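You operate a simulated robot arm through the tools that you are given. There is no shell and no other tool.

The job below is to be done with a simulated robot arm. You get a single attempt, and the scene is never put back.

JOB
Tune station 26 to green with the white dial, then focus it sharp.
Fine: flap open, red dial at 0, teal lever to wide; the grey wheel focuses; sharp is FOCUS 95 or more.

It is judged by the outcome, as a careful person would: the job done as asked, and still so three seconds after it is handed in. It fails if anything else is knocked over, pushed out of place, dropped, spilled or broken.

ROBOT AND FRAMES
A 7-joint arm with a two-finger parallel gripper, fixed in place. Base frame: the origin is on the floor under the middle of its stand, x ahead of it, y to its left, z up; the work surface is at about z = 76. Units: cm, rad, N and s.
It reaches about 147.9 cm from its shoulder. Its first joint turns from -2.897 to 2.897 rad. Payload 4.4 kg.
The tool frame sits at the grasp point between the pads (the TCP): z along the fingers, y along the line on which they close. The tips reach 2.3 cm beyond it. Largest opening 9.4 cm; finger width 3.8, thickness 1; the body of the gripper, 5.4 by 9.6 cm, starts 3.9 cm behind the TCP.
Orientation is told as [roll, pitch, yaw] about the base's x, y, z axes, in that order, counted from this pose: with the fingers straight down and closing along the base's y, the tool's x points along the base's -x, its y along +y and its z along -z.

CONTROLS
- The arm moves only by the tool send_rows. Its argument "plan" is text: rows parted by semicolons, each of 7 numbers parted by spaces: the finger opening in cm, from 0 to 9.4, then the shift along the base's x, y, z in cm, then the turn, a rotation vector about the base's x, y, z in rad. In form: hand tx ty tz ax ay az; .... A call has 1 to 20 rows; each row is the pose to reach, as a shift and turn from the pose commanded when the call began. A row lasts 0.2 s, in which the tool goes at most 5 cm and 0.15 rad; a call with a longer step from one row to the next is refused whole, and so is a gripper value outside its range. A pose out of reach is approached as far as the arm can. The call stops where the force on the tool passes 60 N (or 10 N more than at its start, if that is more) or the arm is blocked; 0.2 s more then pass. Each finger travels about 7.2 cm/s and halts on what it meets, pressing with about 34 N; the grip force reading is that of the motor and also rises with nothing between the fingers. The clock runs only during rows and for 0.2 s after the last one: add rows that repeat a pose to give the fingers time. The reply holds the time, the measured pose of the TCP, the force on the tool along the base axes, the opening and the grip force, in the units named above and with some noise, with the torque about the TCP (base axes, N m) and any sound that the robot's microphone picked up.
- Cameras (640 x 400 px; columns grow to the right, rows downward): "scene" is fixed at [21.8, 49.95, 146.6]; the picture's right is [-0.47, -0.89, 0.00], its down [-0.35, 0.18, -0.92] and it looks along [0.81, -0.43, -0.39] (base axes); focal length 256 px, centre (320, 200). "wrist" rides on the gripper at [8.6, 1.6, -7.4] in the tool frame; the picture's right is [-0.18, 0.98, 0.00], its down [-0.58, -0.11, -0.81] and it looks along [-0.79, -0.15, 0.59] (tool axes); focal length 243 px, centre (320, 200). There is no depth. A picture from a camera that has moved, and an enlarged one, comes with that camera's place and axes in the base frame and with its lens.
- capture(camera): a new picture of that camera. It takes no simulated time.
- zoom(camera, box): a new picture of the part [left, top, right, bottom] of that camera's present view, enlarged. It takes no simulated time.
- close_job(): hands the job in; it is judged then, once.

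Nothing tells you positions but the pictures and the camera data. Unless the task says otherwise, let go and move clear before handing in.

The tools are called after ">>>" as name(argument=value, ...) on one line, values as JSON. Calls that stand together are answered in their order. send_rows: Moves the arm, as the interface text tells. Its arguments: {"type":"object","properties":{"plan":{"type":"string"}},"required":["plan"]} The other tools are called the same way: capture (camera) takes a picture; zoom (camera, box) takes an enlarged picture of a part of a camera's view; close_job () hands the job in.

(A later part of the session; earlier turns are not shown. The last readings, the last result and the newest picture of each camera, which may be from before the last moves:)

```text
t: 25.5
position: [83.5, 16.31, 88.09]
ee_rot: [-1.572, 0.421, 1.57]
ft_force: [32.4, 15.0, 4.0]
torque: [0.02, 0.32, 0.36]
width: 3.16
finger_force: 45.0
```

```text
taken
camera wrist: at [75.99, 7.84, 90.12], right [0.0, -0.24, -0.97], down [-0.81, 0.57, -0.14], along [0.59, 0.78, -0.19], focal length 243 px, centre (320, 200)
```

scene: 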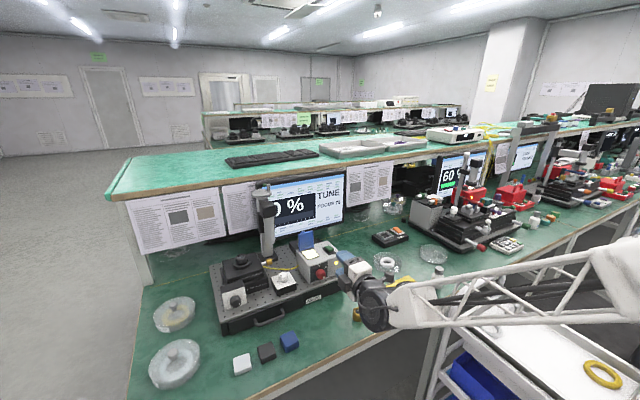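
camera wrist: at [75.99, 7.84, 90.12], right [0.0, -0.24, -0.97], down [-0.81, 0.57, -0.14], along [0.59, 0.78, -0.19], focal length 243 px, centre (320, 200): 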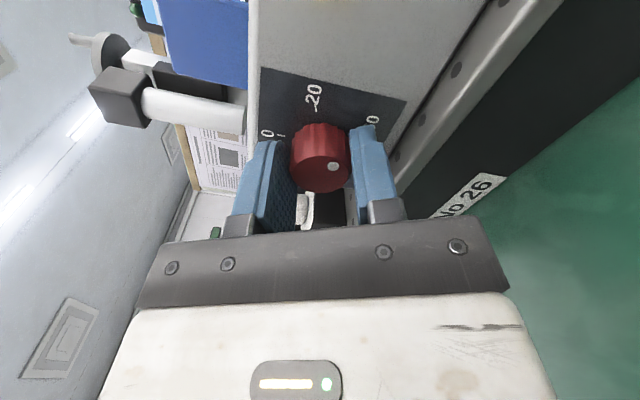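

The dial turns with the fingers. I'll trim the small side-load and carry on.

>>> send_rows(plan="2.2 0.15 0.1 0 -0.07 0 0; 2.2 0.15 0.1 0 -0.2 0 0; 2.2 0.15 0.1 0 -0.34 0 0; 2.2 0.15 0.1 0 -0.48 0 0; 2.2 0.15 0.1 0 -0.62 0 0; 2.2 0.15 0.1 0 -0.76 0 0; 2.2 0.15 0.1 0 -0.84 0 0; 2.2 0.15 0.1 0 -0.84 0 0")

>>> capture(camera="wrist")

>>> zoom(camera="scene", box=[250, 165, 380, 305])

```text
t: 26.6
position: [83.41, 16.35, 88.12]
ee_rot: [-1.573, 0.917, 1.569]
ft_force: [-24.7, -2.4, 11.8]
torque: [0.03, -0.06, -0.4]
width: 3.16
finger_force: 45.1
stopped in row 5: the force on the tool passed its limit at 62 N (the readings are from after the stop); the commanded pose is now the measured one
```

```text
taken
camera wrist: at [76.0, 9.92, 93.97], right [0.0, -0.67, -0.74], down [-0.81, 0.44, -0.4], along [0.59, 0.6, -0.54], focal length 243 px, centre (320, 200)
```

wrist: 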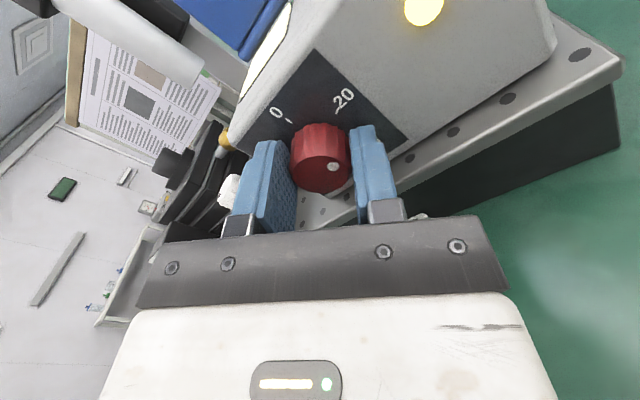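

```text
2.86 times, centred on (315, 235) of scene
camera zoom: at [21.8, 49.95, 146.6], right [-0.47, -0.89, 0.0], down [-0.35, 0.18, -0.92], along [0.81, -0.43, -0.39], focal length 733 px, centre (334, 100)
```

zoom: 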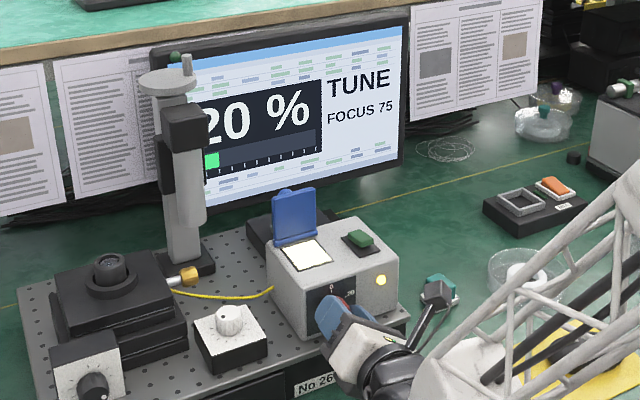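

The screen now shows 20 % as the red dial comes down. I've turned it about 52°; I'll turn a little more with the load relaxed, then regrip.

>>> send_rows(plan="2.2 -0.1 0 0 0 0 0; 2.2 -0.1 0 0 -0.1 0 0; 2.2 -0.1 0 0 -0.2 0 0; 2.2 -0.1 0 0 -0.3 0 0; 2.2 -0.1 0 0 -0.35 0 0")

>>> capture(camera="wrist")

```text
t: 27.8
position: [83.25, 16.46, 88.18]
ee_rot: [-1.576, 1.265, 1.565]
ft_force: [-6.7, -6.3, 12.1]
torque: [0.0, -0.11, -0.24]
width: 3.17
finger_force: 44.9
```

```text
taken
camera wrist: at [76.0, 12.38, 95.89], right [0.0, -0.88, -0.47], down [-0.81, 0.28, -0.52], along [0.59, 0.38, -0.71], focal length 243 px, centre (320, 200)
```

wrist: 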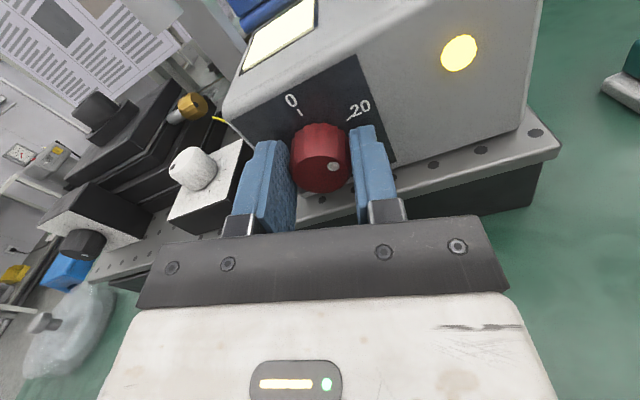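

It has turned about 72° so far. I'll release, rotate the gripper back and regrip for the rest.

>>> send_rows(plan="4 0 0 0 0 0 0; 5 0 0 0 0 0 0; 5 0 -0.05 -0.1 0 0 0; 5 0 -0.05 -0.1 0.14 0 0; 5 0 -0.05 -0.1 0.28 0 0; 5 0 -0.05 -0.1 0.42 0 0; 5 0 -0.05 -0.1 0.56 0 0; 5 0 -0.05 -0.1 0.7 0 0; 5 0 -0.05 -0.1 0.84 0 0; 5 0 -0.05 -0.1 0.98 0 0; 5 0 -0.05 -0.1 1.12 0 0; 5 0 -0.05 -0.1 1.25 0 0; 5 0 -0.05 -0.1 1.25 0 0")

>>> capture(camera="wrist")

>>> zoom(camera="scene", box=[250, 165, 380, 305])

```text
t: 30.6
position: [83.35, 16.44, 87.99]
ee_rot: [-1.57, 0.017, 1.57]
ft_force: [-0.2, 0.4, -1.0]
torque: [0.04, 0.01, -0.01]
width: 5.02
finger_force: 0.1
```

```text
taken
camera wrist: at [75.93, 7.77, 86.48], right [0.0, 0.17, -0.99], down [-0.81, 0.58, 0.1], along [0.59, 0.79, 0.14], focal length 243 px, centre (320, 200)
```

wrist: 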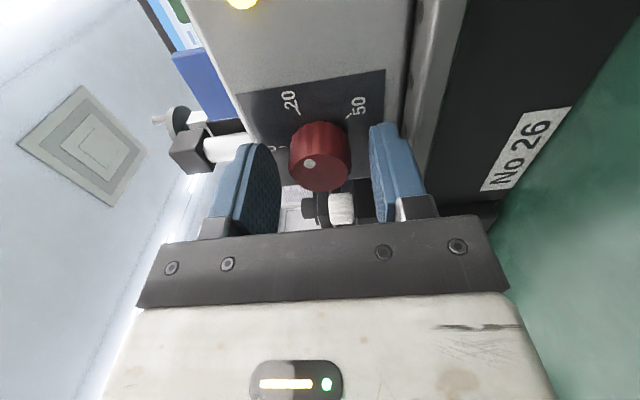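

```text
2.86 times, centred on (315, 235) of scene
camera zoom: at [21.8, 49.95, 146.6], right [-0.47, -0.89, 0.0], down [-0.35, 0.18, -0.92], along [0.81, -0.43, -0.39], focal length 733 px, centre (334, 100)
```

zoom: 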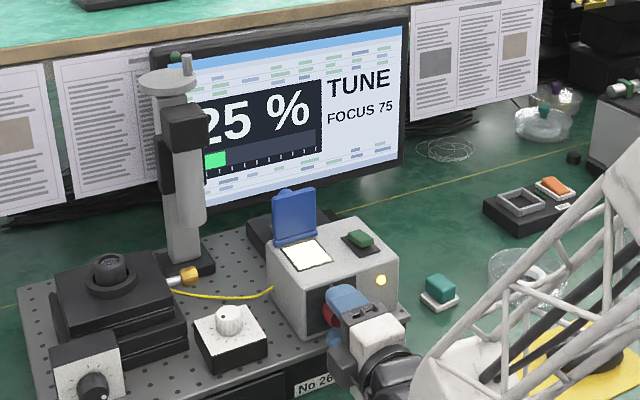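

25 % now. I'll zoom to measure the dot angle precisely before regripping.

>>> zoom(camera="wrist", box=[230, 75, 400, 205])

```text
3.08 times, centred on (315, 140) of wrist
camera zoom: at [75.93, 7.77, 86.48], right [0.0, 0.17, -0.99], down [-0.81, 0.58, 0.1], along [0.59, 0.79, 0.14], focal length 746 px, centre (335, 385)
```

zoom: 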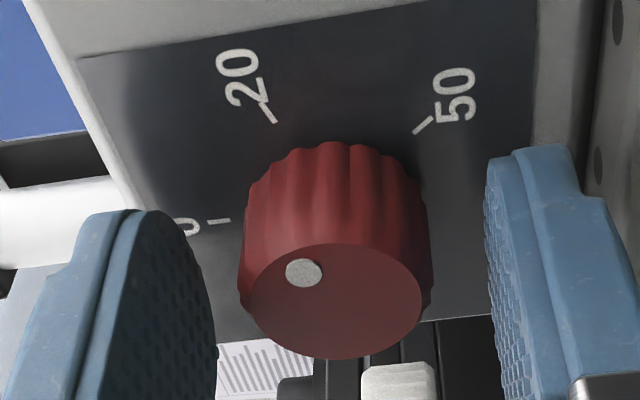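

The dot is now at about 68°, the 20 mark. I'll grip again and turn the remaining 68° or so to the 0 tick.

>>> send_rows(plan="3.4 0 -0.05 0.05 0 0 0; 2.2 0 -0.05 0.05 0 0 0; 2.2 0 -0.05 0.05 0 0 0; 2.2 0 -0.05 0.05 0 0 0; 2.2 0 -0.05 0.05 -0.12 0 0; 2.2 0 -0.05 0.05 -0.25 0 0; 2.2 0 -0.05 0.05 -0.38 0 0; 2.2 0 -0.05 0.05 -0.5 0 0; 2.2 0 -0.05 0.05 -0.62 0 0")

```text
t: 32.5
position: [83.45, 16.45, 87.95]
ee_rot: [-1.573, 0.638, 1.571]
ft_force: [-8.7, 9.9, 11.3]
torque: [0.03, 0.67, 0.92]
width: 3.14
finger_force: 45.2
```

>>> send_rows(plan="2.2 0 0.05 0.05 -0.1 0 0; 2.2 0 0.05 0.05 -0.22 0 0; 2.2 0 0.05 0.05 -0.34 0 0; 2.2 0 0.05 0.05 -0.46 0 0; 2.2 0 0.05 0.05 -0.55 0 0; 2.2 0 0.05 0.05 -0.55 0 0")

>>> capture(camera="wrist")

>>> zoom(camera="scene", box=[250, 165, 380, 305])

```text
t: 34.0
position: [83.29, 16.29, 88.14]
ee_rot: [-1.574, 1.186, 1.568]
ft_force: [-9.2, 29.9, 6.0]
torque: [0.01, 0.6, 0.74]
width: 3.17
finger_force: 45.4
```

```text
taken
camera wrist: at [75.93, 11.76, 95.54], right [0.0, -0.84, -0.54], down [-0.81, 0.32, -0.5], along [0.59, 0.43, -0.68], focal length 243 px, centre (320, 200)
```

wrist: 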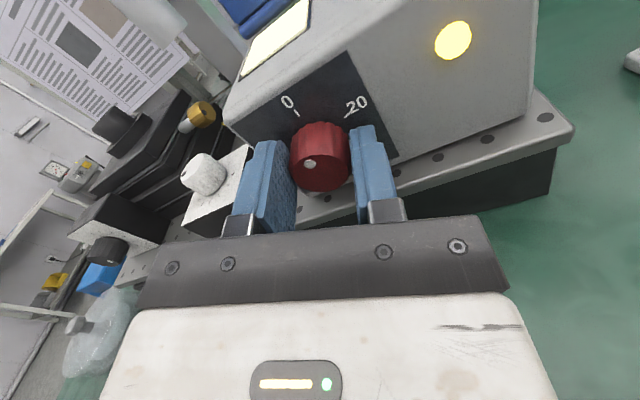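

```text
2.86 times, centred on (315, 235) of scene
camera zoom: at [21.8, 49.95, 146.6], right [-0.47, -0.89, 0.0], down [-0.35, 0.18, -0.92], along [0.81, -0.43, -0.39], focal length 733 px, centre (334, 100)
```

zoom: 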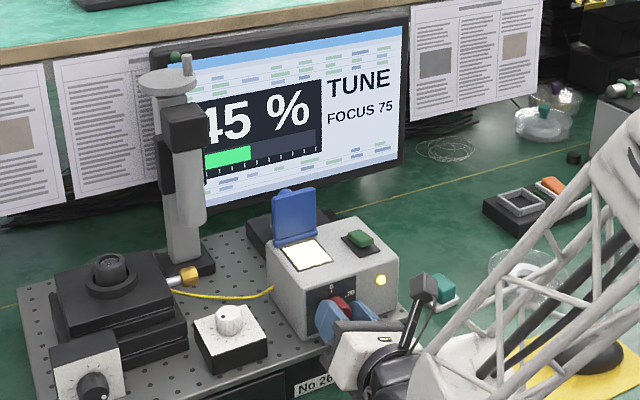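

45 % now. I'll zoom to compare the dot with the 0 tick while still holding the dial.

>>> zoom(camera="wrist", box=[255, 75, 385, 205])

```text
3.08 times, centred on (320, 140) of wrist
camera zoom: at [75.93, 11.76, 95.54], right [0.0, -0.84, -0.54], down [-0.81, 0.32, -0.5], along [0.59, 0.43, -0.68], focal length 746 px, centre (320, 385)
```

zoom: 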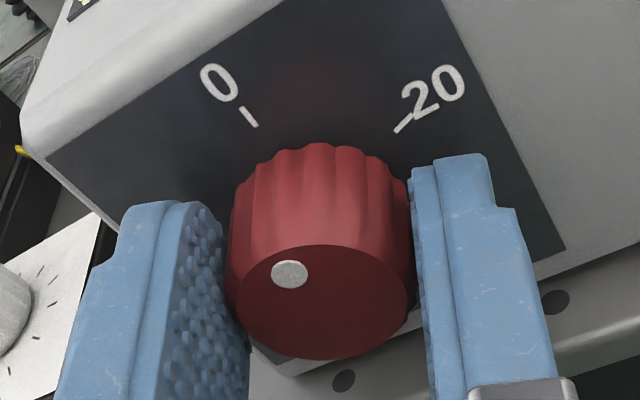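

The dot lines up with the 0 tick within a couple of degrees. I'll release and back straight out to verify from both cameras.

>>> send_rows(plan="4 0 0 0 0 0 0; 5 0 0 0 0 0 0; 5 0 0 0 0 0 0; 5 -3 0 0 0 0 0; 5 -7 0 0 0 0 0; 5 -11 0 1 0 0 0; 5 -12 -3 4 0 0 0; 5 -12 -6 7 0 0 0")

>>> zoom(camera="scene", box=[300, 245, 345, 285])

>>> capture(camera="wrist")

>>> zoom(camera="scene", box=[250, 165, 380, 305])

```text
t: 35.9
position: [77.03, 11.45, 81.78]
ee_rot: [-0.971, 1.177, 2.129]
ft_force: [6.9, 1.8, 45.4]
torque: [-1.59, 1.93, 0.16]
width: 5.02
finger_force: 0.0
stopped in row 8: the force on the tool passed its limit at 178 N (the readings are from after the stop); the commanded pose is now the measured one
```

```text
10.00 times, centred on (322, 265) of scene
camera zoom: at [21.8, 49.95, 146.6], right [-0.47, -0.89, 0.0], down [-0.35, 0.18, -0.92], along [0.81, -0.43, -0.39], focal length 2565 px, centre (295, -450)
```

zoom: 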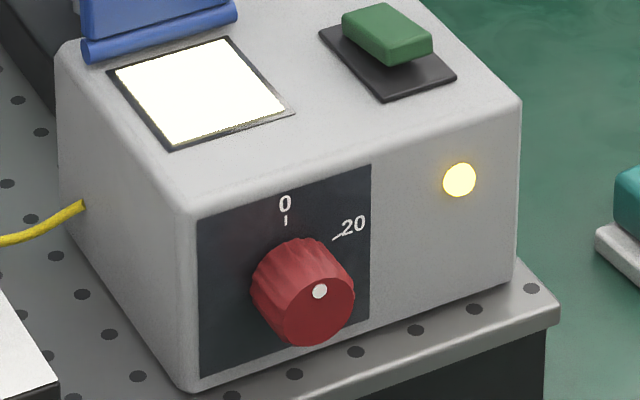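

```text
taken
camera wrist: at [71.4, 7.24, 90.95], right [-0.11, -0.87, -0.48], down [-0.9, 0.3, -0.33], along [0.43, 0.4, -0.81], focal length 243 px, centre (320, 200)
```

wrist: 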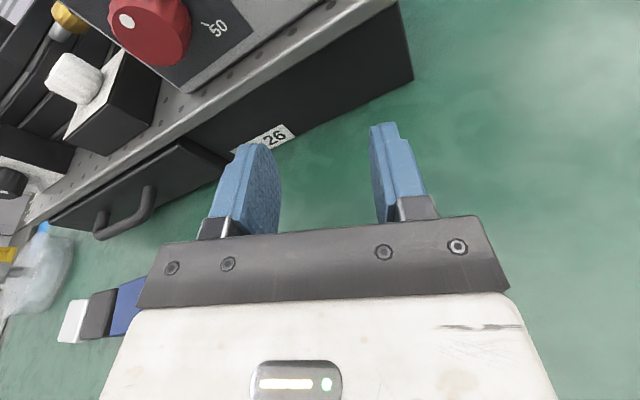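

```text
2.86 times, centred on (315, 235) of scene
camera zoom: at [21.8, 49.95, 146.6], right [-0.47, -0.89, 0.0], down [-0.35, 0.18, -0.92], along [0.81, -0.43, -0.39], focal length 733 px, centre (334, 100)
```

zoom: 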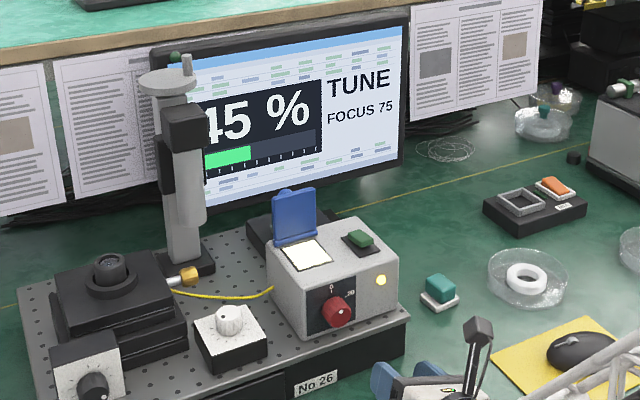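

The red dial's dot is now at the 0 mark. But the arm sagged as I backed off, to z 81.8 and tilted, and it met something. I'll look before moving anything.

>>> capture(camera="scene")

>>> zoom(camera="scene", box=[320, 240, 520, 365])

```text
taken
```

scene: 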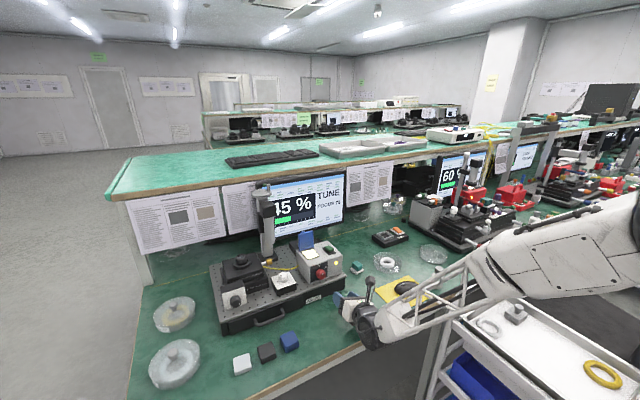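

```text
3.20 times, centred on (420, 302) of scene
camera zoom: at [21.8, 49.95, 146.6], right [-0.47, -0.89, 0.0], down [-0.35, 0.18, -0.92], along [0.81, -0.43, -0.39], focal length 821 px, centre (0, -128)
```

zoom: 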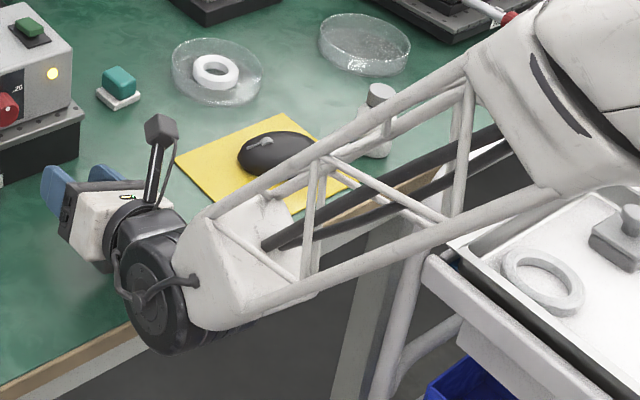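

The gripper body appears to have come down near the small gold cylinder. I'll raise it straight up slowly and check that the arm follows.

>>> send_rows(plan="5 0 0 0.7 0 0 0; 5 0 0 1.5 0 0 0; 5 0 0 2.5 0 0 0; 5 0 0 2.5 0 0 0")

>>> zoom(camera="scene", box=[320, 240, 480, 365])

```text
t: 36.9
position: [76.62, 11.41, 83.56]
ee_rot: [-0.944, 1.171, 2.154]
ft_force: [1.0, 0.4, -0.3]
torque: [-0.03, 0.0, 0.02]
width: 5.01
finger_force: 0.0
```

```text
3.20 times, centred on (400, 302) of scene
camera zoom: at [21.8, 49.95, 146.6], right [-0.47, -0.89, 0.0], down [-0.35, 0.18, -0.92], along [0.81, -0.43, -0.39], focal length 821 px, centre (64, -128)
```

zoom: 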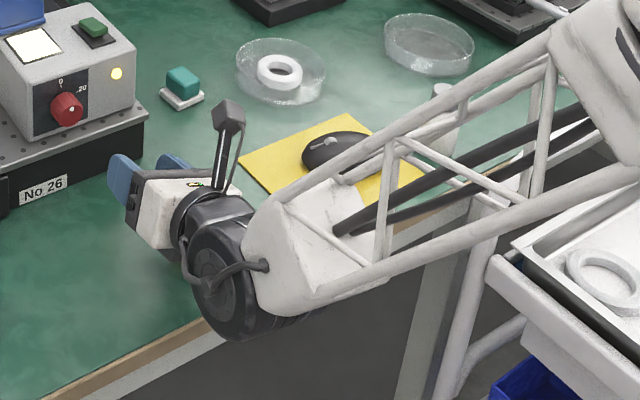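

The arm lifts but doesn't follow exactly, so it seems to be near a wrist joint limit in this level pose. I'll pitch the tool back down while rising, which relieves that and carries the gripper body away from the bench.

>>> send_rows(plan="5 0 0 1.2 0 0.12 0; 5 0 0 2.6 0 0.25 0; 5 0 0 4 0 0.38 0; 5 0 0 5.5 0 0.5 0; 5 0 0 5.5 0 0.5 0")

>>> zoom(camera="scene", box=[320, 220, 480, 365])

>>> capture(camera="wrist")

```text
t: 38.0
position: [76.76, 11.4, 89.26]
ee_rot: [-0.345, 0.782, 2.664]
ft_force: [-0.6, -0.4, 0.8]
torque: [0.02, -0.02, 0.02]
width: 5.03
finger_force: 0.0
```

```text
2.76 times, centred on (400, 292) of scene
camera zoom: at [21.8, 49.95, 146.6], right [-0.47, -0.89, 0.0], down [-0.35, 0.18, -0.92], along [0.81, -0.43, -0.39], focal length 708 px, centre (99, -55)
```

zoom: 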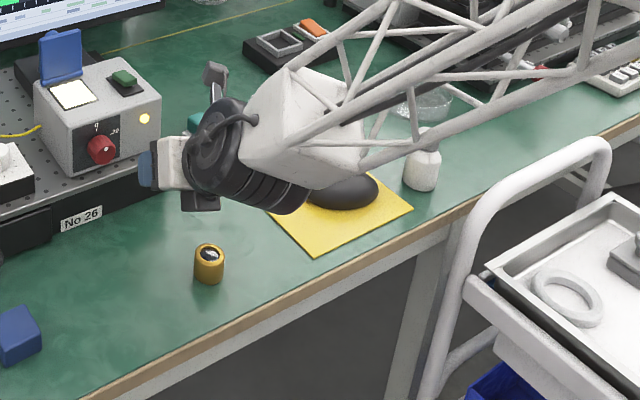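

```text
taken
camera wrist: at [76.31, 7.11, 99.91], right [-0.33, -0.87, -0.37], down [-0.94, 0.3, 0.15], along [-0.03, 0.4, -0.92], focal length 243 px, centre (320, 200)
```

wrist: 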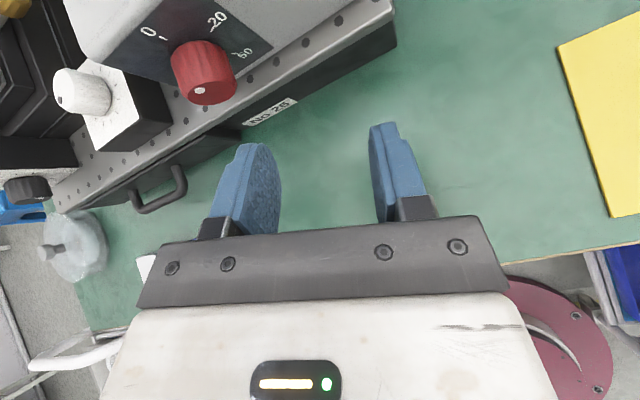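

Everything on the bench is where it was: the gold cylinder is upright at its original spot and the mouse and bottle are untouched. I'll finish pitching the tool down and rise.

>>> send_rows(plan="5 0 0 2.4 0 0.14 0; 5 0 0 4.8 0 0.28 0; 5 0 0 7.2 0 0.42 0; 5 0 0.5 9.6 0 0.56 0; 5 0 1 12 0 0.7 0; 5 0 1.5 14.4 0 0.84 0; 5 0 2 16 0 0.84 0; 5 0 2 16 0 0.84 0")

>>> capture(camera="wrist")

```text
t: 39.9
position: [76.61, 13.52, 105.06]
ee_rot: [0.004, 0.002, 2.81]
ft_force: [0.4, -0.6, 0.4]
torque: [-0.01, 0.0, -0.03]
width: 4.99
finger_force: 0.0
out of reach, approached as far as the arm can: row 2, 3
```

```text
taken
camera wrist: at [84.29, 9.22, 112.6], right [-0.49, -0.87, 0.0], down [-0.51, 0.3, 0.8], along [-0.7, 0.4, -0.59], focal length 243 px, centre (320, 200)
```

wrist: 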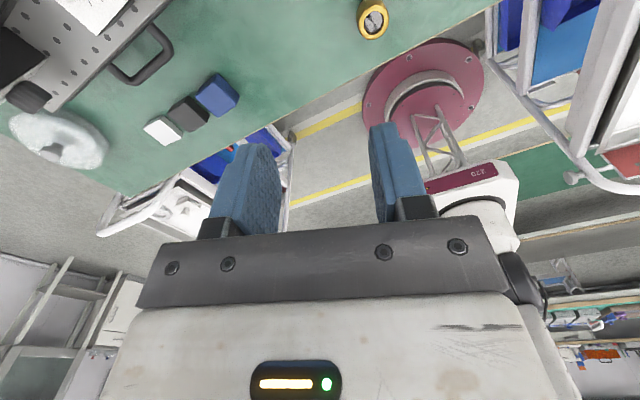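

The tool points down again with yaw 2.81. I'll rotate back to yaw 0 so the camera sits behind the gripper.

>>> send_rows(plan="5 0 0 0.3 0 0 -0.14; 5 0 0 0.6 0 0 -0.28; 5 0 0 0.9 0 0 -0.42; 5 0 0 1.2 0 0 -0.56; 5 0 0 1.5 0 0 -0.7; 5 0 0 1.8 0 0 -0.84; 5 0 0 2 0 0 -0.98; 5 0 0 2 0 0 -1.12; 5 0 0 2 0 0 -1.26; 5 0 0 2 0 0 -1.4; 5 0 0 2 0 0 -1.54; 5 0 0 2 0 0 -1.68; 5 0 0 2 0 0 -1.82; 5 0 0 2 0 0 -1.96; 5 0 0 2 0 0 -2.1; 5 0 0 2 0 0 -2.24; 5 0 0 2 0 0 -2.38; 5 0 0 2 0 0 -2.52; 5 0 0 2 0 0 -2.66; 5 0 0 2 0 0 -2.81")

>>> capture(camera="wrist")

>>> zoom(camera="scene", box=[220, 165, 380, 305])

>>> capture(camera="scene")

```text
t: 44.0
position: [76.77, 13.43, 107.24]
ee_rot: [0.005, 0.004, -0.002]
ft_force: [0.4, 0.5, -0.6]
torque: [-0.03, 0.02, 0.03]
width: 5.0
finger_force: 0.0
```

```text
taken
camera wrist: at [68.09, 15.08, 114.73], right [0.19, 0.98, 0.0], down [0.58, -0.11, 0.8], along [0.79, -0.15, -0.59], focal length 243 px, centre (320, 200)
```

wrist: 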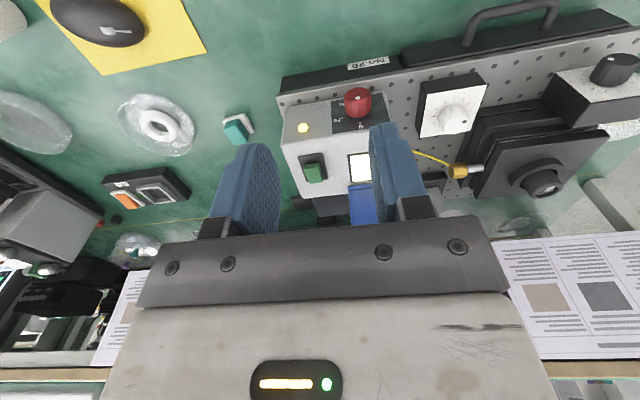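

```text
2.86 times, centred on (300, 235) of scene
camera zoom: at [21.8, 49.95, 146.6], right [-0.47, -0.89, 0.0], down [-0.35, 0.18, -0.92], along [0.81, -0.43, -0.39], focal length 733 px, centre (377, 100)
```

zoom: 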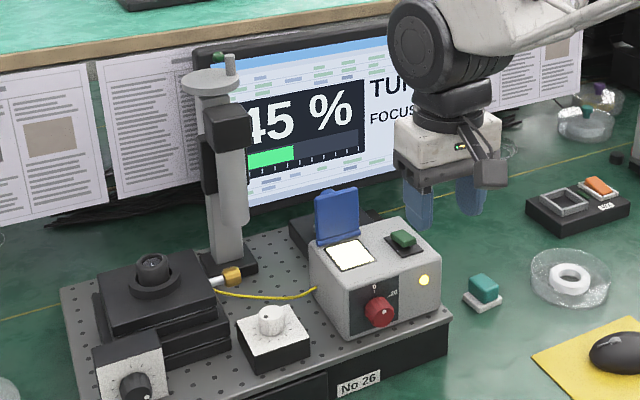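

```text
taken
```

scene: 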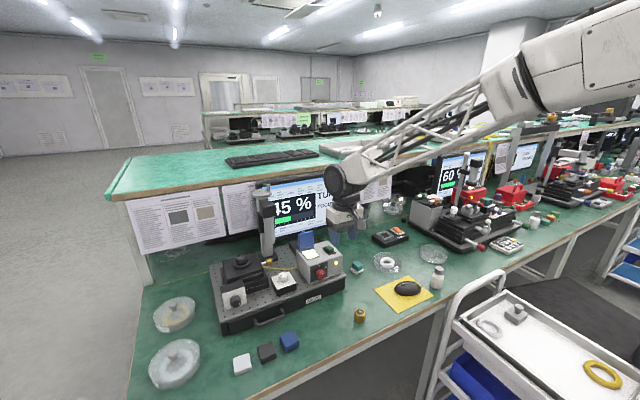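

The arm is back to a clean tool-down pose, and the screen shows 45 %. I'll compare with my first zoom to confirm nothing was displaced.

>>> zoom(camera="scene", box=[200, 170, 360, 340])

>>> zoom(camera="scene", box=[300, 245, 345, 285])

>>> zoom(camera="scene", box=[340, 290, 380, 330])

```text
2.35 times, centred on (280, 255) of scene
camera zoom: at [21.8, 49.95, 146.6], right [-0.47, -0.89, 0.0], down [-0.35, 0.18, -0.92], along [0.81, -0.43, -0.39], focal length 604 px, centre (414, 71)
```

zoom: 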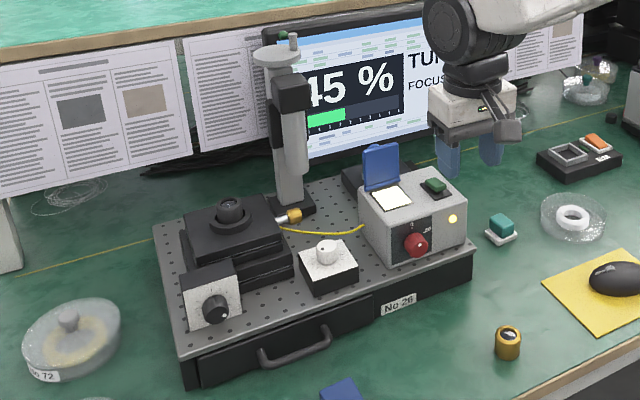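

```text
10.00 times, centred on (322, 265) of scene
camera zoom: at [21.8, 49.95, 146.6], right [-0.47, -0.89, 0.0], down [-0.35, 0.18, -0.92], along [0.81, -0.43, -0.39], focal length 2565 px, centre (295, -450)
```

zoom: 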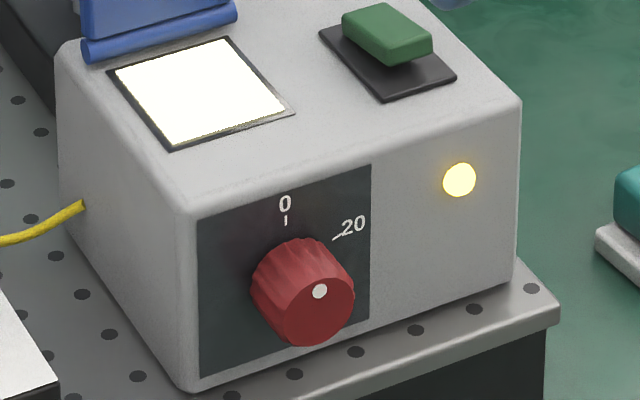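

```text
10.00 times, centred on (360, 310) of scene
camera zoom: at [21.8, 49.95, 146.6], right [-0.47, -0.89, 0.0], down [-0.35, 0.18, -0.92], along [0.81, -0.43, -0.39], focal length 2565 px, centre (-80, -900)
```

zoom: 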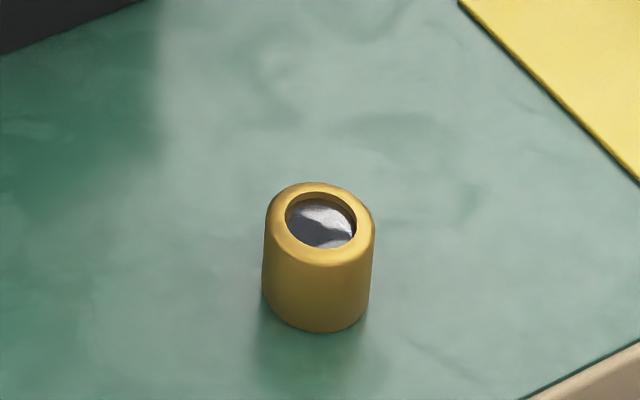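

The gold cylinder may have shifted a few millimetres, but it's upright. Everything else matches. I'll take a tighter zoom on the red dial to check that it is truly at 0.

>>> zoom(camera="scene", box=[312, 260, 332, 282])

>>> zoom(camera="wrist", box=[325, 75, 395, 145])

```text
16.00 times, centred on (322, 271) of scene
camera zoom: at [21.8, 49.95, 146.6], right [-0.47, -0.89, 0.0], down [-0.35, 0.18, -0.92], along [0.81, -0.43, -0.39], focal length 4104 px, centre (288, -936)
```

zoom: 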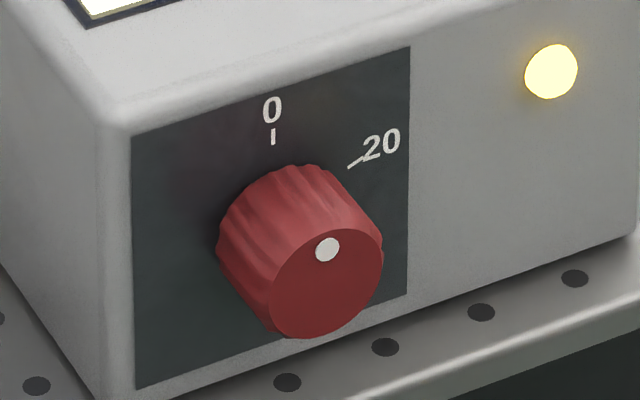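

```text
5.71 times, centred on (360, 110) of wrist
camera zoom: at [68.09, 15.08, 114.73], right [0.19, 0.98, 0.0], down [0.58, -0.11, 0.8], along [0.79, -0.15, -0.59], focal length 1386 px, centre (91, 714)
```

zoom: 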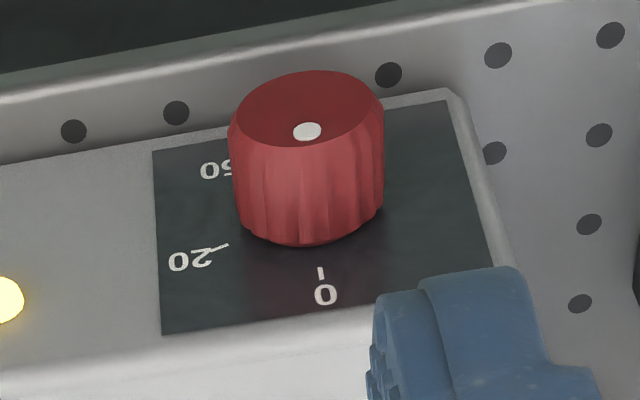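

The red dial reads 0 to within a few degrees. Next is the teal lever behind the flap; I'll look for any marks on its box.

>>> zoom(camera="scene", box=[285, 222, 335, 262])

>>> send_rows(plan="5 3 0 2 0 0 0; 5 6 0 4 0 0 0; 5 9 -0.5 6 0 0 0; 5 12 -1 7 0 0 0; 5 14 -1 7 0 0 0; 5 14 -1 7 0 0 0")

>>> capture(camera="wrist")

```text
10.00 times, centred on (310, 242) of scene
camera zoom: at [21.8, 49.95, 146.6], right [-0.47, -0.89, 0.0], down [-0.35, 0.18, -0.92], along [0.81, -0.43, -0.39], focal length 2565 px, centre (420, -220)
```

zoom: 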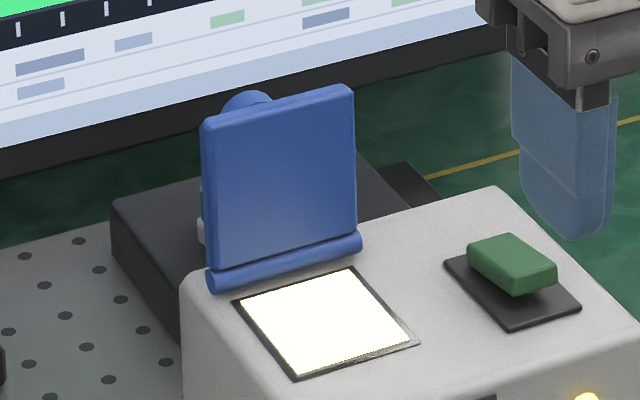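

```text
t: 45.5
position: [90.8, 12.41, 114.37]
ee_rot: [0.004, 0.004, 0.0]
ft_force: [0.5, 0.3, -1.1]
torque: [-0.01, 0.01, 0.02]
width: 4.98
finger_force: 0.0
```

```text
taken
camera wrist: at [82.16, 14.0, 121.77], right [0.18, 0.98, 0.0], down [0.58, -0.11, 0.8], along [0.79, -0.15, -0.59], focal length 243 px, centre (320, 200)
```

wrist: 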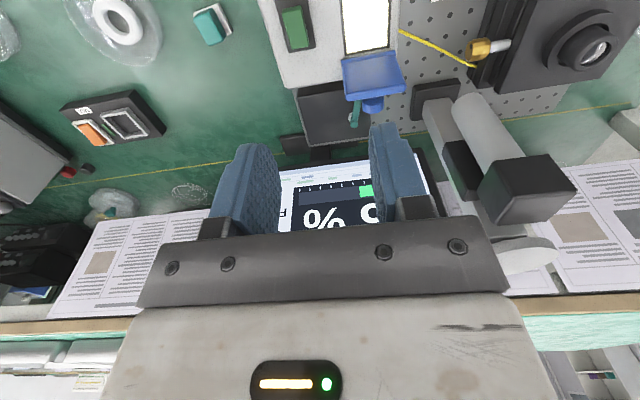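

>>> zoom(camera="wrist", box=[280, 50, 430, 160])

>>> zoom(camera="wrist", box=[400, 80, 600, 280])

```text
3.64 times, centred on (355, 105) of wrist
camera zoom: at [82.16, 14.0, 121.77], right [0.18, 0.98, 0.0], down [0.58, -0.11, 0.8], along [0.79, -0.15, -0.59], focal length 882 px, centre (193, 546)
```

zoom: 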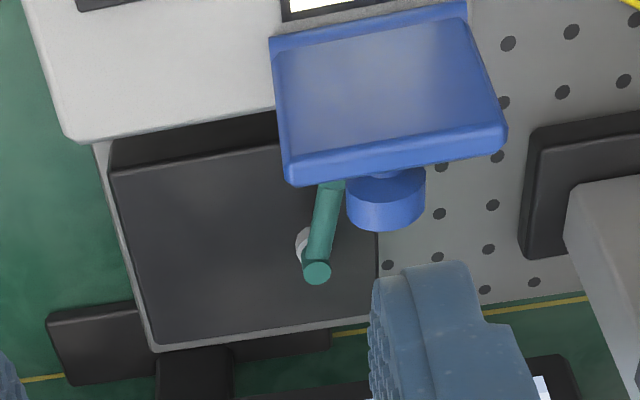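

```text
2.00 times, centred on (500, 180) of wrist
camera zoom: at [82.16, 14.0, 121.77], right [0.18, 0.98, 0.0], down [0.58, -0.11, 0.8], along [0.79, -0.15, -0.59], focal length 485 px, centre (-40, 240)
```

zoom: 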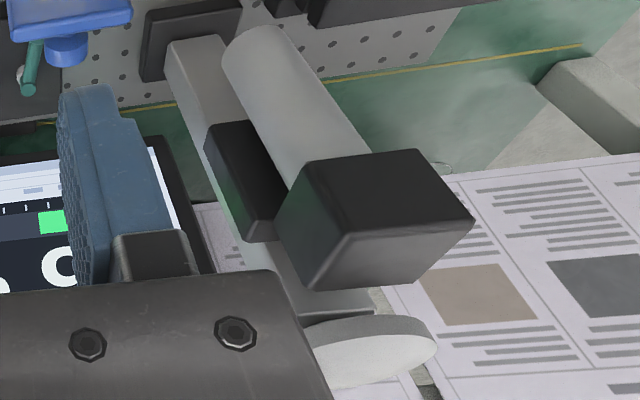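

There are no printed labels, so the screen will have to tell me which way is wide. The upright flap blocks the camera side, so I'll yaw the tool 90° (camera toward −y), close the fingers and hover beside the lever on its −y side.

>>> send_rows(plan="4 0 0 0 0 0 0.14; 3 0.5 0 0 0 0 0.28; 2 1 0 0 0 0 0.42; 1 2 0 0 0 0 0.56; 0 3 0 0 0 0 0.7; 0 4.5 0 0 0 0 0.84; 0 6 0 -0.5 0 0 0.98; 0 8 0 -1 0 0 1.12; 0 10 -0.2 -2 0 0 1.26; 0 12 -0.3 -4 0 0 1.4; 0 13.5 -0.4 -7 0 0 1.5; 0 13.5 -0.4 -9 0 0 1.57; 0 13.5 -0.4 -9 0 0 1.57")

>>> capture(camera="wrist")

>>> zoom(camera="scene", box=[240, 165, 360, 275])

```text
t: 48.2
position: [104.24, 11.89, 105.25]
ee_rot: [0.004, 0.003, 1.57]
ft_force: [0.0, -0.3, 0.0]
torque: [0.01, 0.01, 0.0]
width: 0.01
finger_force: 34.0
```

```text
taken
camera wrist: at [102.64, 3.4, 112.71], right [-0.98, 0.18, 0.0], down [0.11, 0.58, 0.8], along [0.15, 0.79, -0.59], focal length 243 px, centre (320, 200)
```

wrist: 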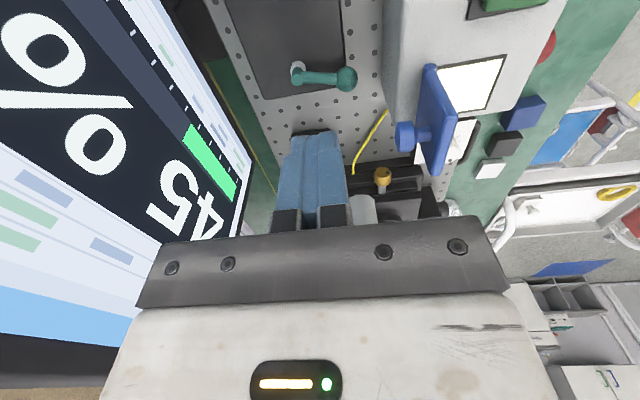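

```text
3.64 times, centred on (300, 220) of scene
camera zoom: at [21.8, 49.95, 146.6], right [-0.47, -0.89, 0.0], down [-0.35, 0.18, -0.92], along [0.81, -0.43, -0.39], focal length 933 px, centre (393, 127)
```

zoom: 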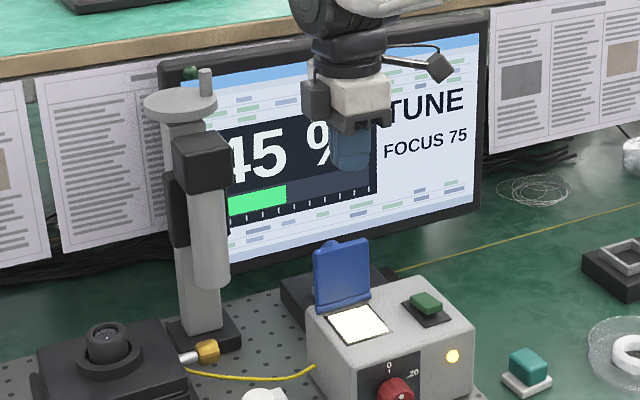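

This view shows the lever clearly. I'll zoom on it.

>>> zoom(camera="wrist", box=[220, 20, 400, 130])

```text
3.56 times, centred on (310, 75) of wrist
camera zoom: at [102.64, 3.4, 112.71], right [-0.98, 0.18, 0.0], down [0.11, 0.58, 0.8], along [0.15, 0.79, -0.59], focal length 863 px, centre (356, 644)
```

zoom: 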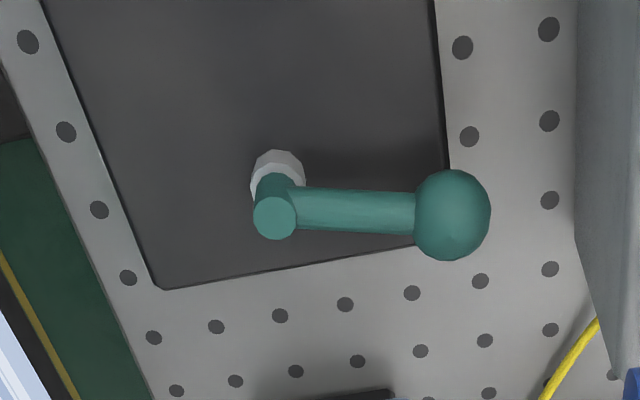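

The pivot is a vertical post with the rod running out to the ball. I'll descend on the −y side and push gently toward +y, watching the force and the screen.

>>> send_rows(plan="0 0 0 -4 0 0 0; 0 0 0 -8 0 0 0; 0 0 0 -12 0 0 0; 0 0 0 -14.3 0 0 0; 0 0 0.5 -14.3 0 0 0; 0 0 0.9 -14.3 0 0 0; 0 0 1.2 -14.3 0 0 0; 0 0 1.2 -14.3 0 0 0")

>>> capture(camera="wrist")

```text
t: 50.0
position: [104.15, 13.32, 90.91]
ee_rot: [0.004, 0.003, 1.571]
ft_force: [-1.7, -2.4, 0.8]
torque: [-0.02, 0.01, -0.04]
width: 0.01
finger_force: 33.5
```

```text
taken
camera wrist: at [102.67, 4.69, 98.35], right [-0.98, 0.19, 0.0], down [0.11, 0.58, 0.8], along [0.15, 0.79, -0.59], focal length 243 px, centre (320, 200)
```

wrist: 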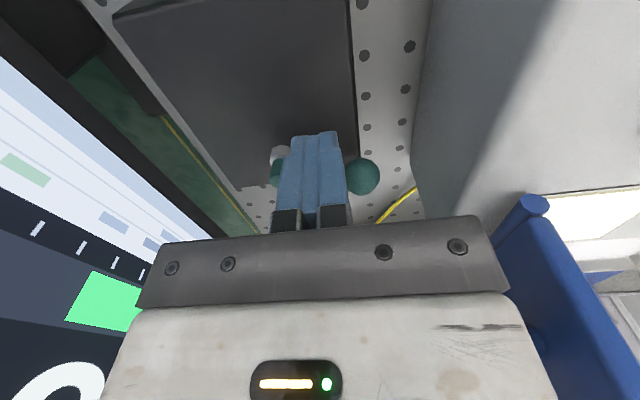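

The finger is just touching the rod. I'll push in small steps.

>>> send_rows(plan="0 0 0.15 0 0 0 0; 0 0 0.3 0 0 0 0; 0 0 0.45 0 0 0 0; 0 0 0.6 0 0 0 0; 0 0 0.6 0 0 0 0")

>>> capture(camera="wrist")

>>> zoom(camera="scene", box=[240, 165, 360, 275])

```text
t: 51.2
position: [104.22, 13.97, 91.03]
ee_rot: [0.002, 0.001, 1.57]
ft_force: [-1.4, 1.7, 20.8]
torque: [0.37, 0.04, 0.2]
width: 0.0
finger_force: 34.4
```

```text
taken
camera wrist: at [102.67, 5.36, 98.51], right [-0.98, 0.18, 0.0], down [0.11, 0.58, 0.8], along [0.15, 0.79, -0.59], focal length 243 px, centre (320, 200)
```

wrist: 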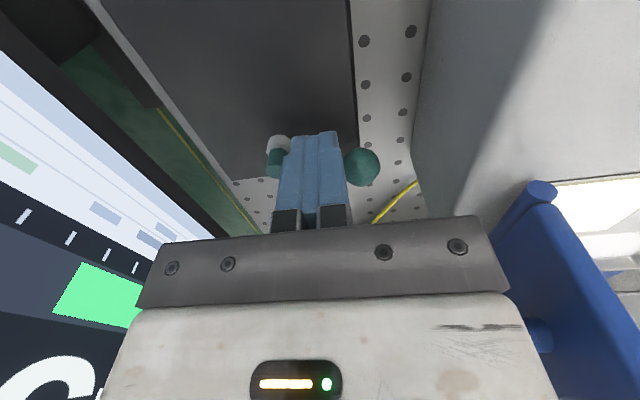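

```text
3.64 times, centred on (300, 220) of scene
camera zoom: at [21.8, 49.95, 146.6], right [-0.47, -0.89, 0.0], down [-0.35, 0.18, -0.92], along [0.81, -0.43, -0.39], focal length 933 px, centre (393, 127)
```

zoom: 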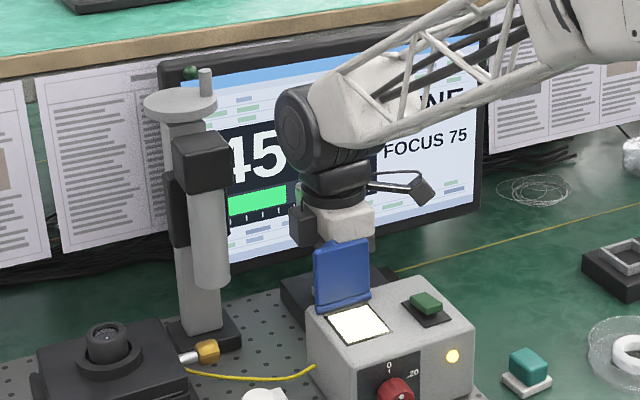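

The fingertips are riding up on the rod, so they're too high. I'll back off, drop about 1.2 cm and push again.

>>> send_rows(plan="0 0 -0.6 0.1 0 0 0; 0 0 -1.6 0.1 0 0 0; 0 0 -1.6 -0.6 0 0 0; 0 0 -1.6 -1.2 0 0 0; 0 0 -1.2 -1.2 0 0 0; 0 0 -0.8 -1.2 0 0 0; 0 0 -0.5 -1.2 0 0 0; 0 0 -0.5 -1.2 0 0 0")

```text
t: 52.1
position: [104.39, 11.92, 90.99]
ee_rot: [-0.002, 0.003, 1.569]
ft_force: [-0.3, -1.0, 7.8]
torque: [0.16, 0.12, 0.02]
width: 0.0
finger_force: 34.7
stopped in row 4: the force on the tool passed its limit at 71 N (the readings are from after the stop); the commanded pose is now the measured one
```

Something is still under the fingertip; I may have dragged the lever while backing off. I'll raise the tool and look.

>>> send_rows(plan="0 0 0 1 0 0 0; 0 0 -0.5 4 0 0 0; 0 0 -1 8 0 0 0; 0 0 -1 11 0 0 0; 0 0 -1 11 0 0 0")

>>> zoom(camera="wrist", box=[220, 20, 400, 130])

>>> zoom(camera="scene", box=[240, 165, 360, 275])

```text
t: 53.3
position: [104.33, 11.09, 101.81]
ee_rot: [-0.003, 0.002, 1.569]
ft_force: [-0.2, 0.2, -0.1]
torque: [-0.03, 0.01, 0.0]
width: 0.0
finger_force: 34.1
```

```text
3.56 times, centred on (310, 75) of wrist
camera zoom: at [102.68, 2.55, 109.15], right [-0.98, 0.19, 0.0], down [0.11, 0.58, 0.81], along [0.15, 0.79, -0.59], focal length 863 px, centre (356, 644)
```

zoom: 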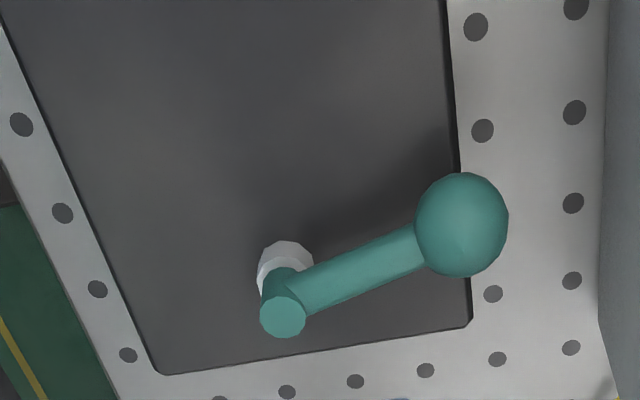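

```text
3.64 times, centred on (300, 220) of scene
camera zoom: at [21.8, 49.95, 146.6], right [-0.47, -0.89, 0.0], down [-0.35, 0.18, -0.92], along [0.81, -0.43, -0.39], focal length 933 px, centre (393, 127)
```

zoom: 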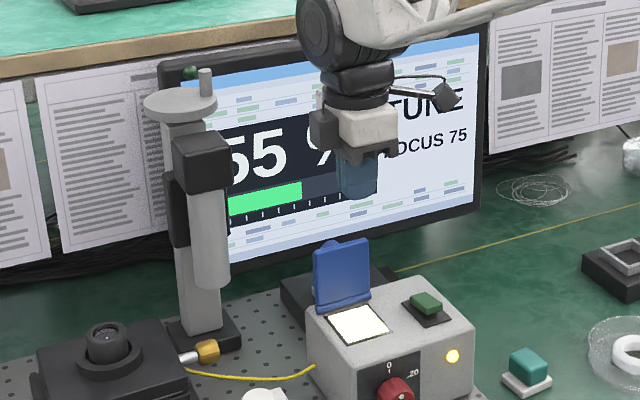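

The lever moved toward −y and the reading rose from 45 % to 55 %, so −y is the wide direction. I'll go to the +y side with the fingers slightly open, one finger beside the rod and clear of the flap knob, and push it toward −y.

>>> send_rows(plan="2 0.8 2 0 0 0 0; 3 1.7 4.5 0 0 0 0; 4 1.7 6.4 0 0 0 0; 4 1.7 6.4 -4 0 0 0; 4 1.7 6.4 -8 0 0 0; 4 1.7 6.4 -11 0 0 0; 4 1.7 6.4 -12.2 0 0 0; 4 1.7 6.4 -12.2 0 0 0")

>>> capture(camera="wrist")

>>> zoom(camera="scene", box=[240, 165, 360, 275])

```text
t: 55.1
position: [106.16, 17.5, 89.66]
ee_rot: [-0.004, 0.003, 1.569]
ft_force: [-0.3, -0.8, -0.4]
torque: [-0.02, -0.01, 0.01]
width: 4.0
finger_force: 0.0
```

```text
taken
camera wrist: at [104.48, 8.89, 97.16], right [-0.98, 0.19, 0.0], down [0.11, 0.58, 0.81], along [0.15, 0.79, -0.59], focal length 243 px, centre (320, 200)
```

wrist: 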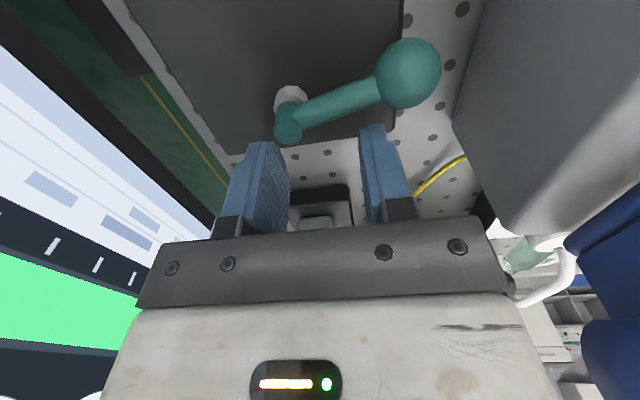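

```text
3.64 times, centred on (300, 220) of scene
camera zoom: at [21.8, 49.95, 146.6], right [-0.47, -0.89, 0.0], down [-0.35, 0.18, -0.92], along [0.81, -0.43, -0.39], focal length 933 px, centre (393, 127)
```

zoom: 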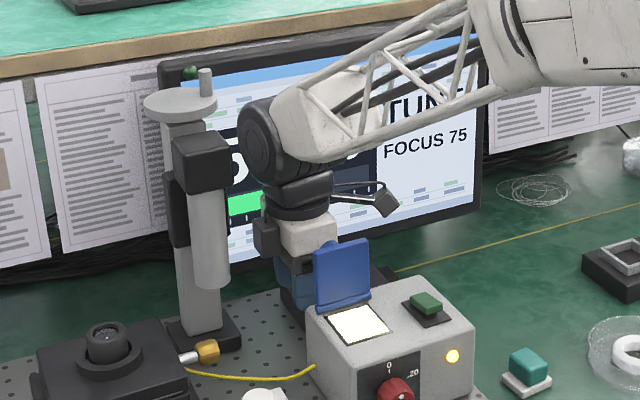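

The lever lies just in front of the fingers on the −y side. Now I'll push toward −y in small steps.

>>> send_rows(plan="4 0 -0.5 0 0 0 0; 4 0 -1 0 0 0 0; 4 0 -1.5 0 0 0 0; 4 0 -2 0 0 0 0; 4 0 -2.4 0 0 0 0; 4 0 -2.4 0 0 0 0")

>>> capture(camera="wrist")

>>> zoom(camera="scene", box=[240, 165, 360, 275])

```text
t: 56.5
position: [106.13, 15.03, 89.62]
ee_rot: [0.001, 0.003, 1.57]
ft_force: [-0.8, 0.3, -0.2]
torque: [0.04, 0.02, -0.01]
width: 4.03
finger_force: 0.1
```

```text
taken
camera wrist: at [104.5, 6.55, 97.15], right [-0.98, 0.19, 0.0], down [0.11, 0.58, 0.81], along [0.15, 0.79, -0.59], focal length 243 px, centre (320, 200)
```

wrist: 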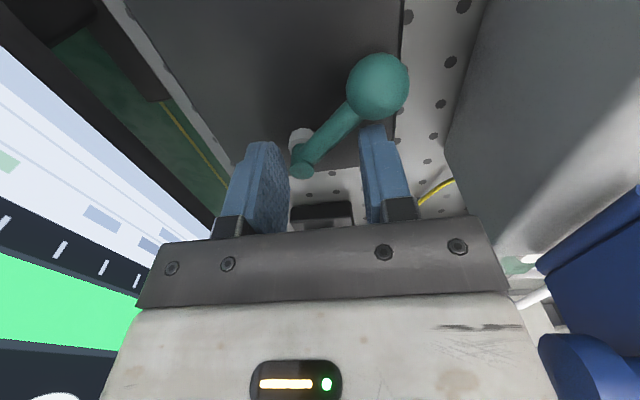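

```text
3.64 times, centred on (300, 220) of scene
camera zoom: at [21.8, 49.95, 146.6], right [-0.47, -0.89, 0.0], down [-0.35, 0.18, -0.92], along [0.81, -0.43, -0.39], focal length 933 px, centre (393, 127)
```

zoom: 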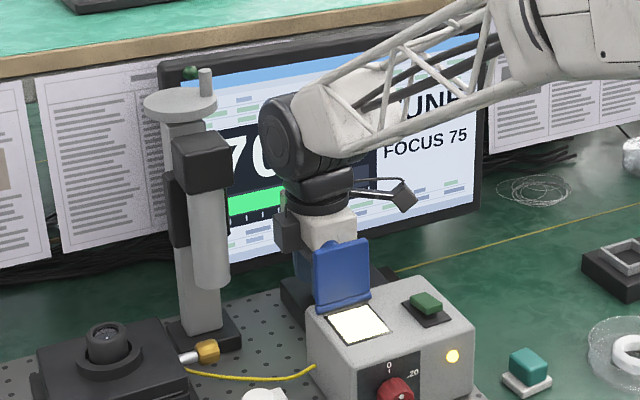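

70 % now, and the lever moves freely. I'll keep going to its end.

>>> send_rows(plan="4 0 -0.4 0 0 0 0; 4 0 -0.8 0 0 0 0; 4 0 -1.2 0 0 0 0; 4 0 -1.6 0 0 0 0; 4 0 -1.6 0 0 0 0")

>>> capture(camera="wrist")

>>> zoom(camera="scene", box=[240, 165, 360, 275])

```text
t: 57.7
position: [106.01, 13.6, 89.76]
ee_rot: [-0.003, 0.002, 1.569]
ft_force: [-2.0, 17.1, -0.4]
torque: [0.31, 0.03, -0.4]
width: 4.11
finger_force: 1.4
```

```text
taken
camera wrist: at [104.46, 4.99, 97.19], right [-0.98, 0.19, 0.0], down [0.11, 0.58, 0.81], along [0.15, 0.79, -0.59], focal length 243 px, centre (320, 200)
```

wrist: 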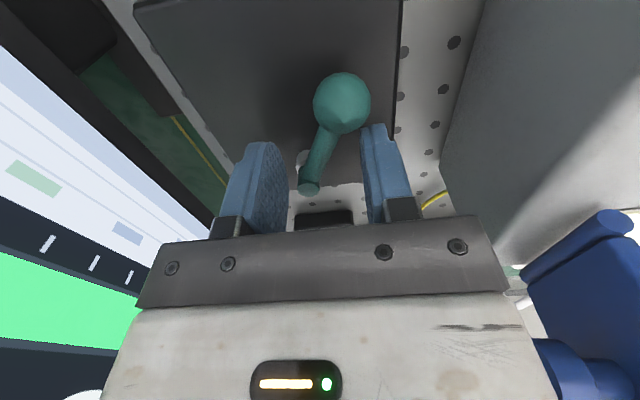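

```text
3.64 times, centred on (300, 220) of scene
camera zoom: at [21.8, 49.95, 146.6], right [-0.47, -0.89, 0.0], down [-0.35, 0.18, -0.92], along [0.81, -0.43, -0.39], focal length 933 px, centre (393, 127)
```

zoom: 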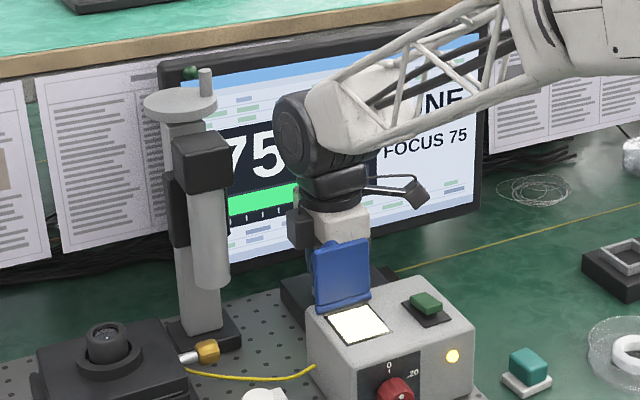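

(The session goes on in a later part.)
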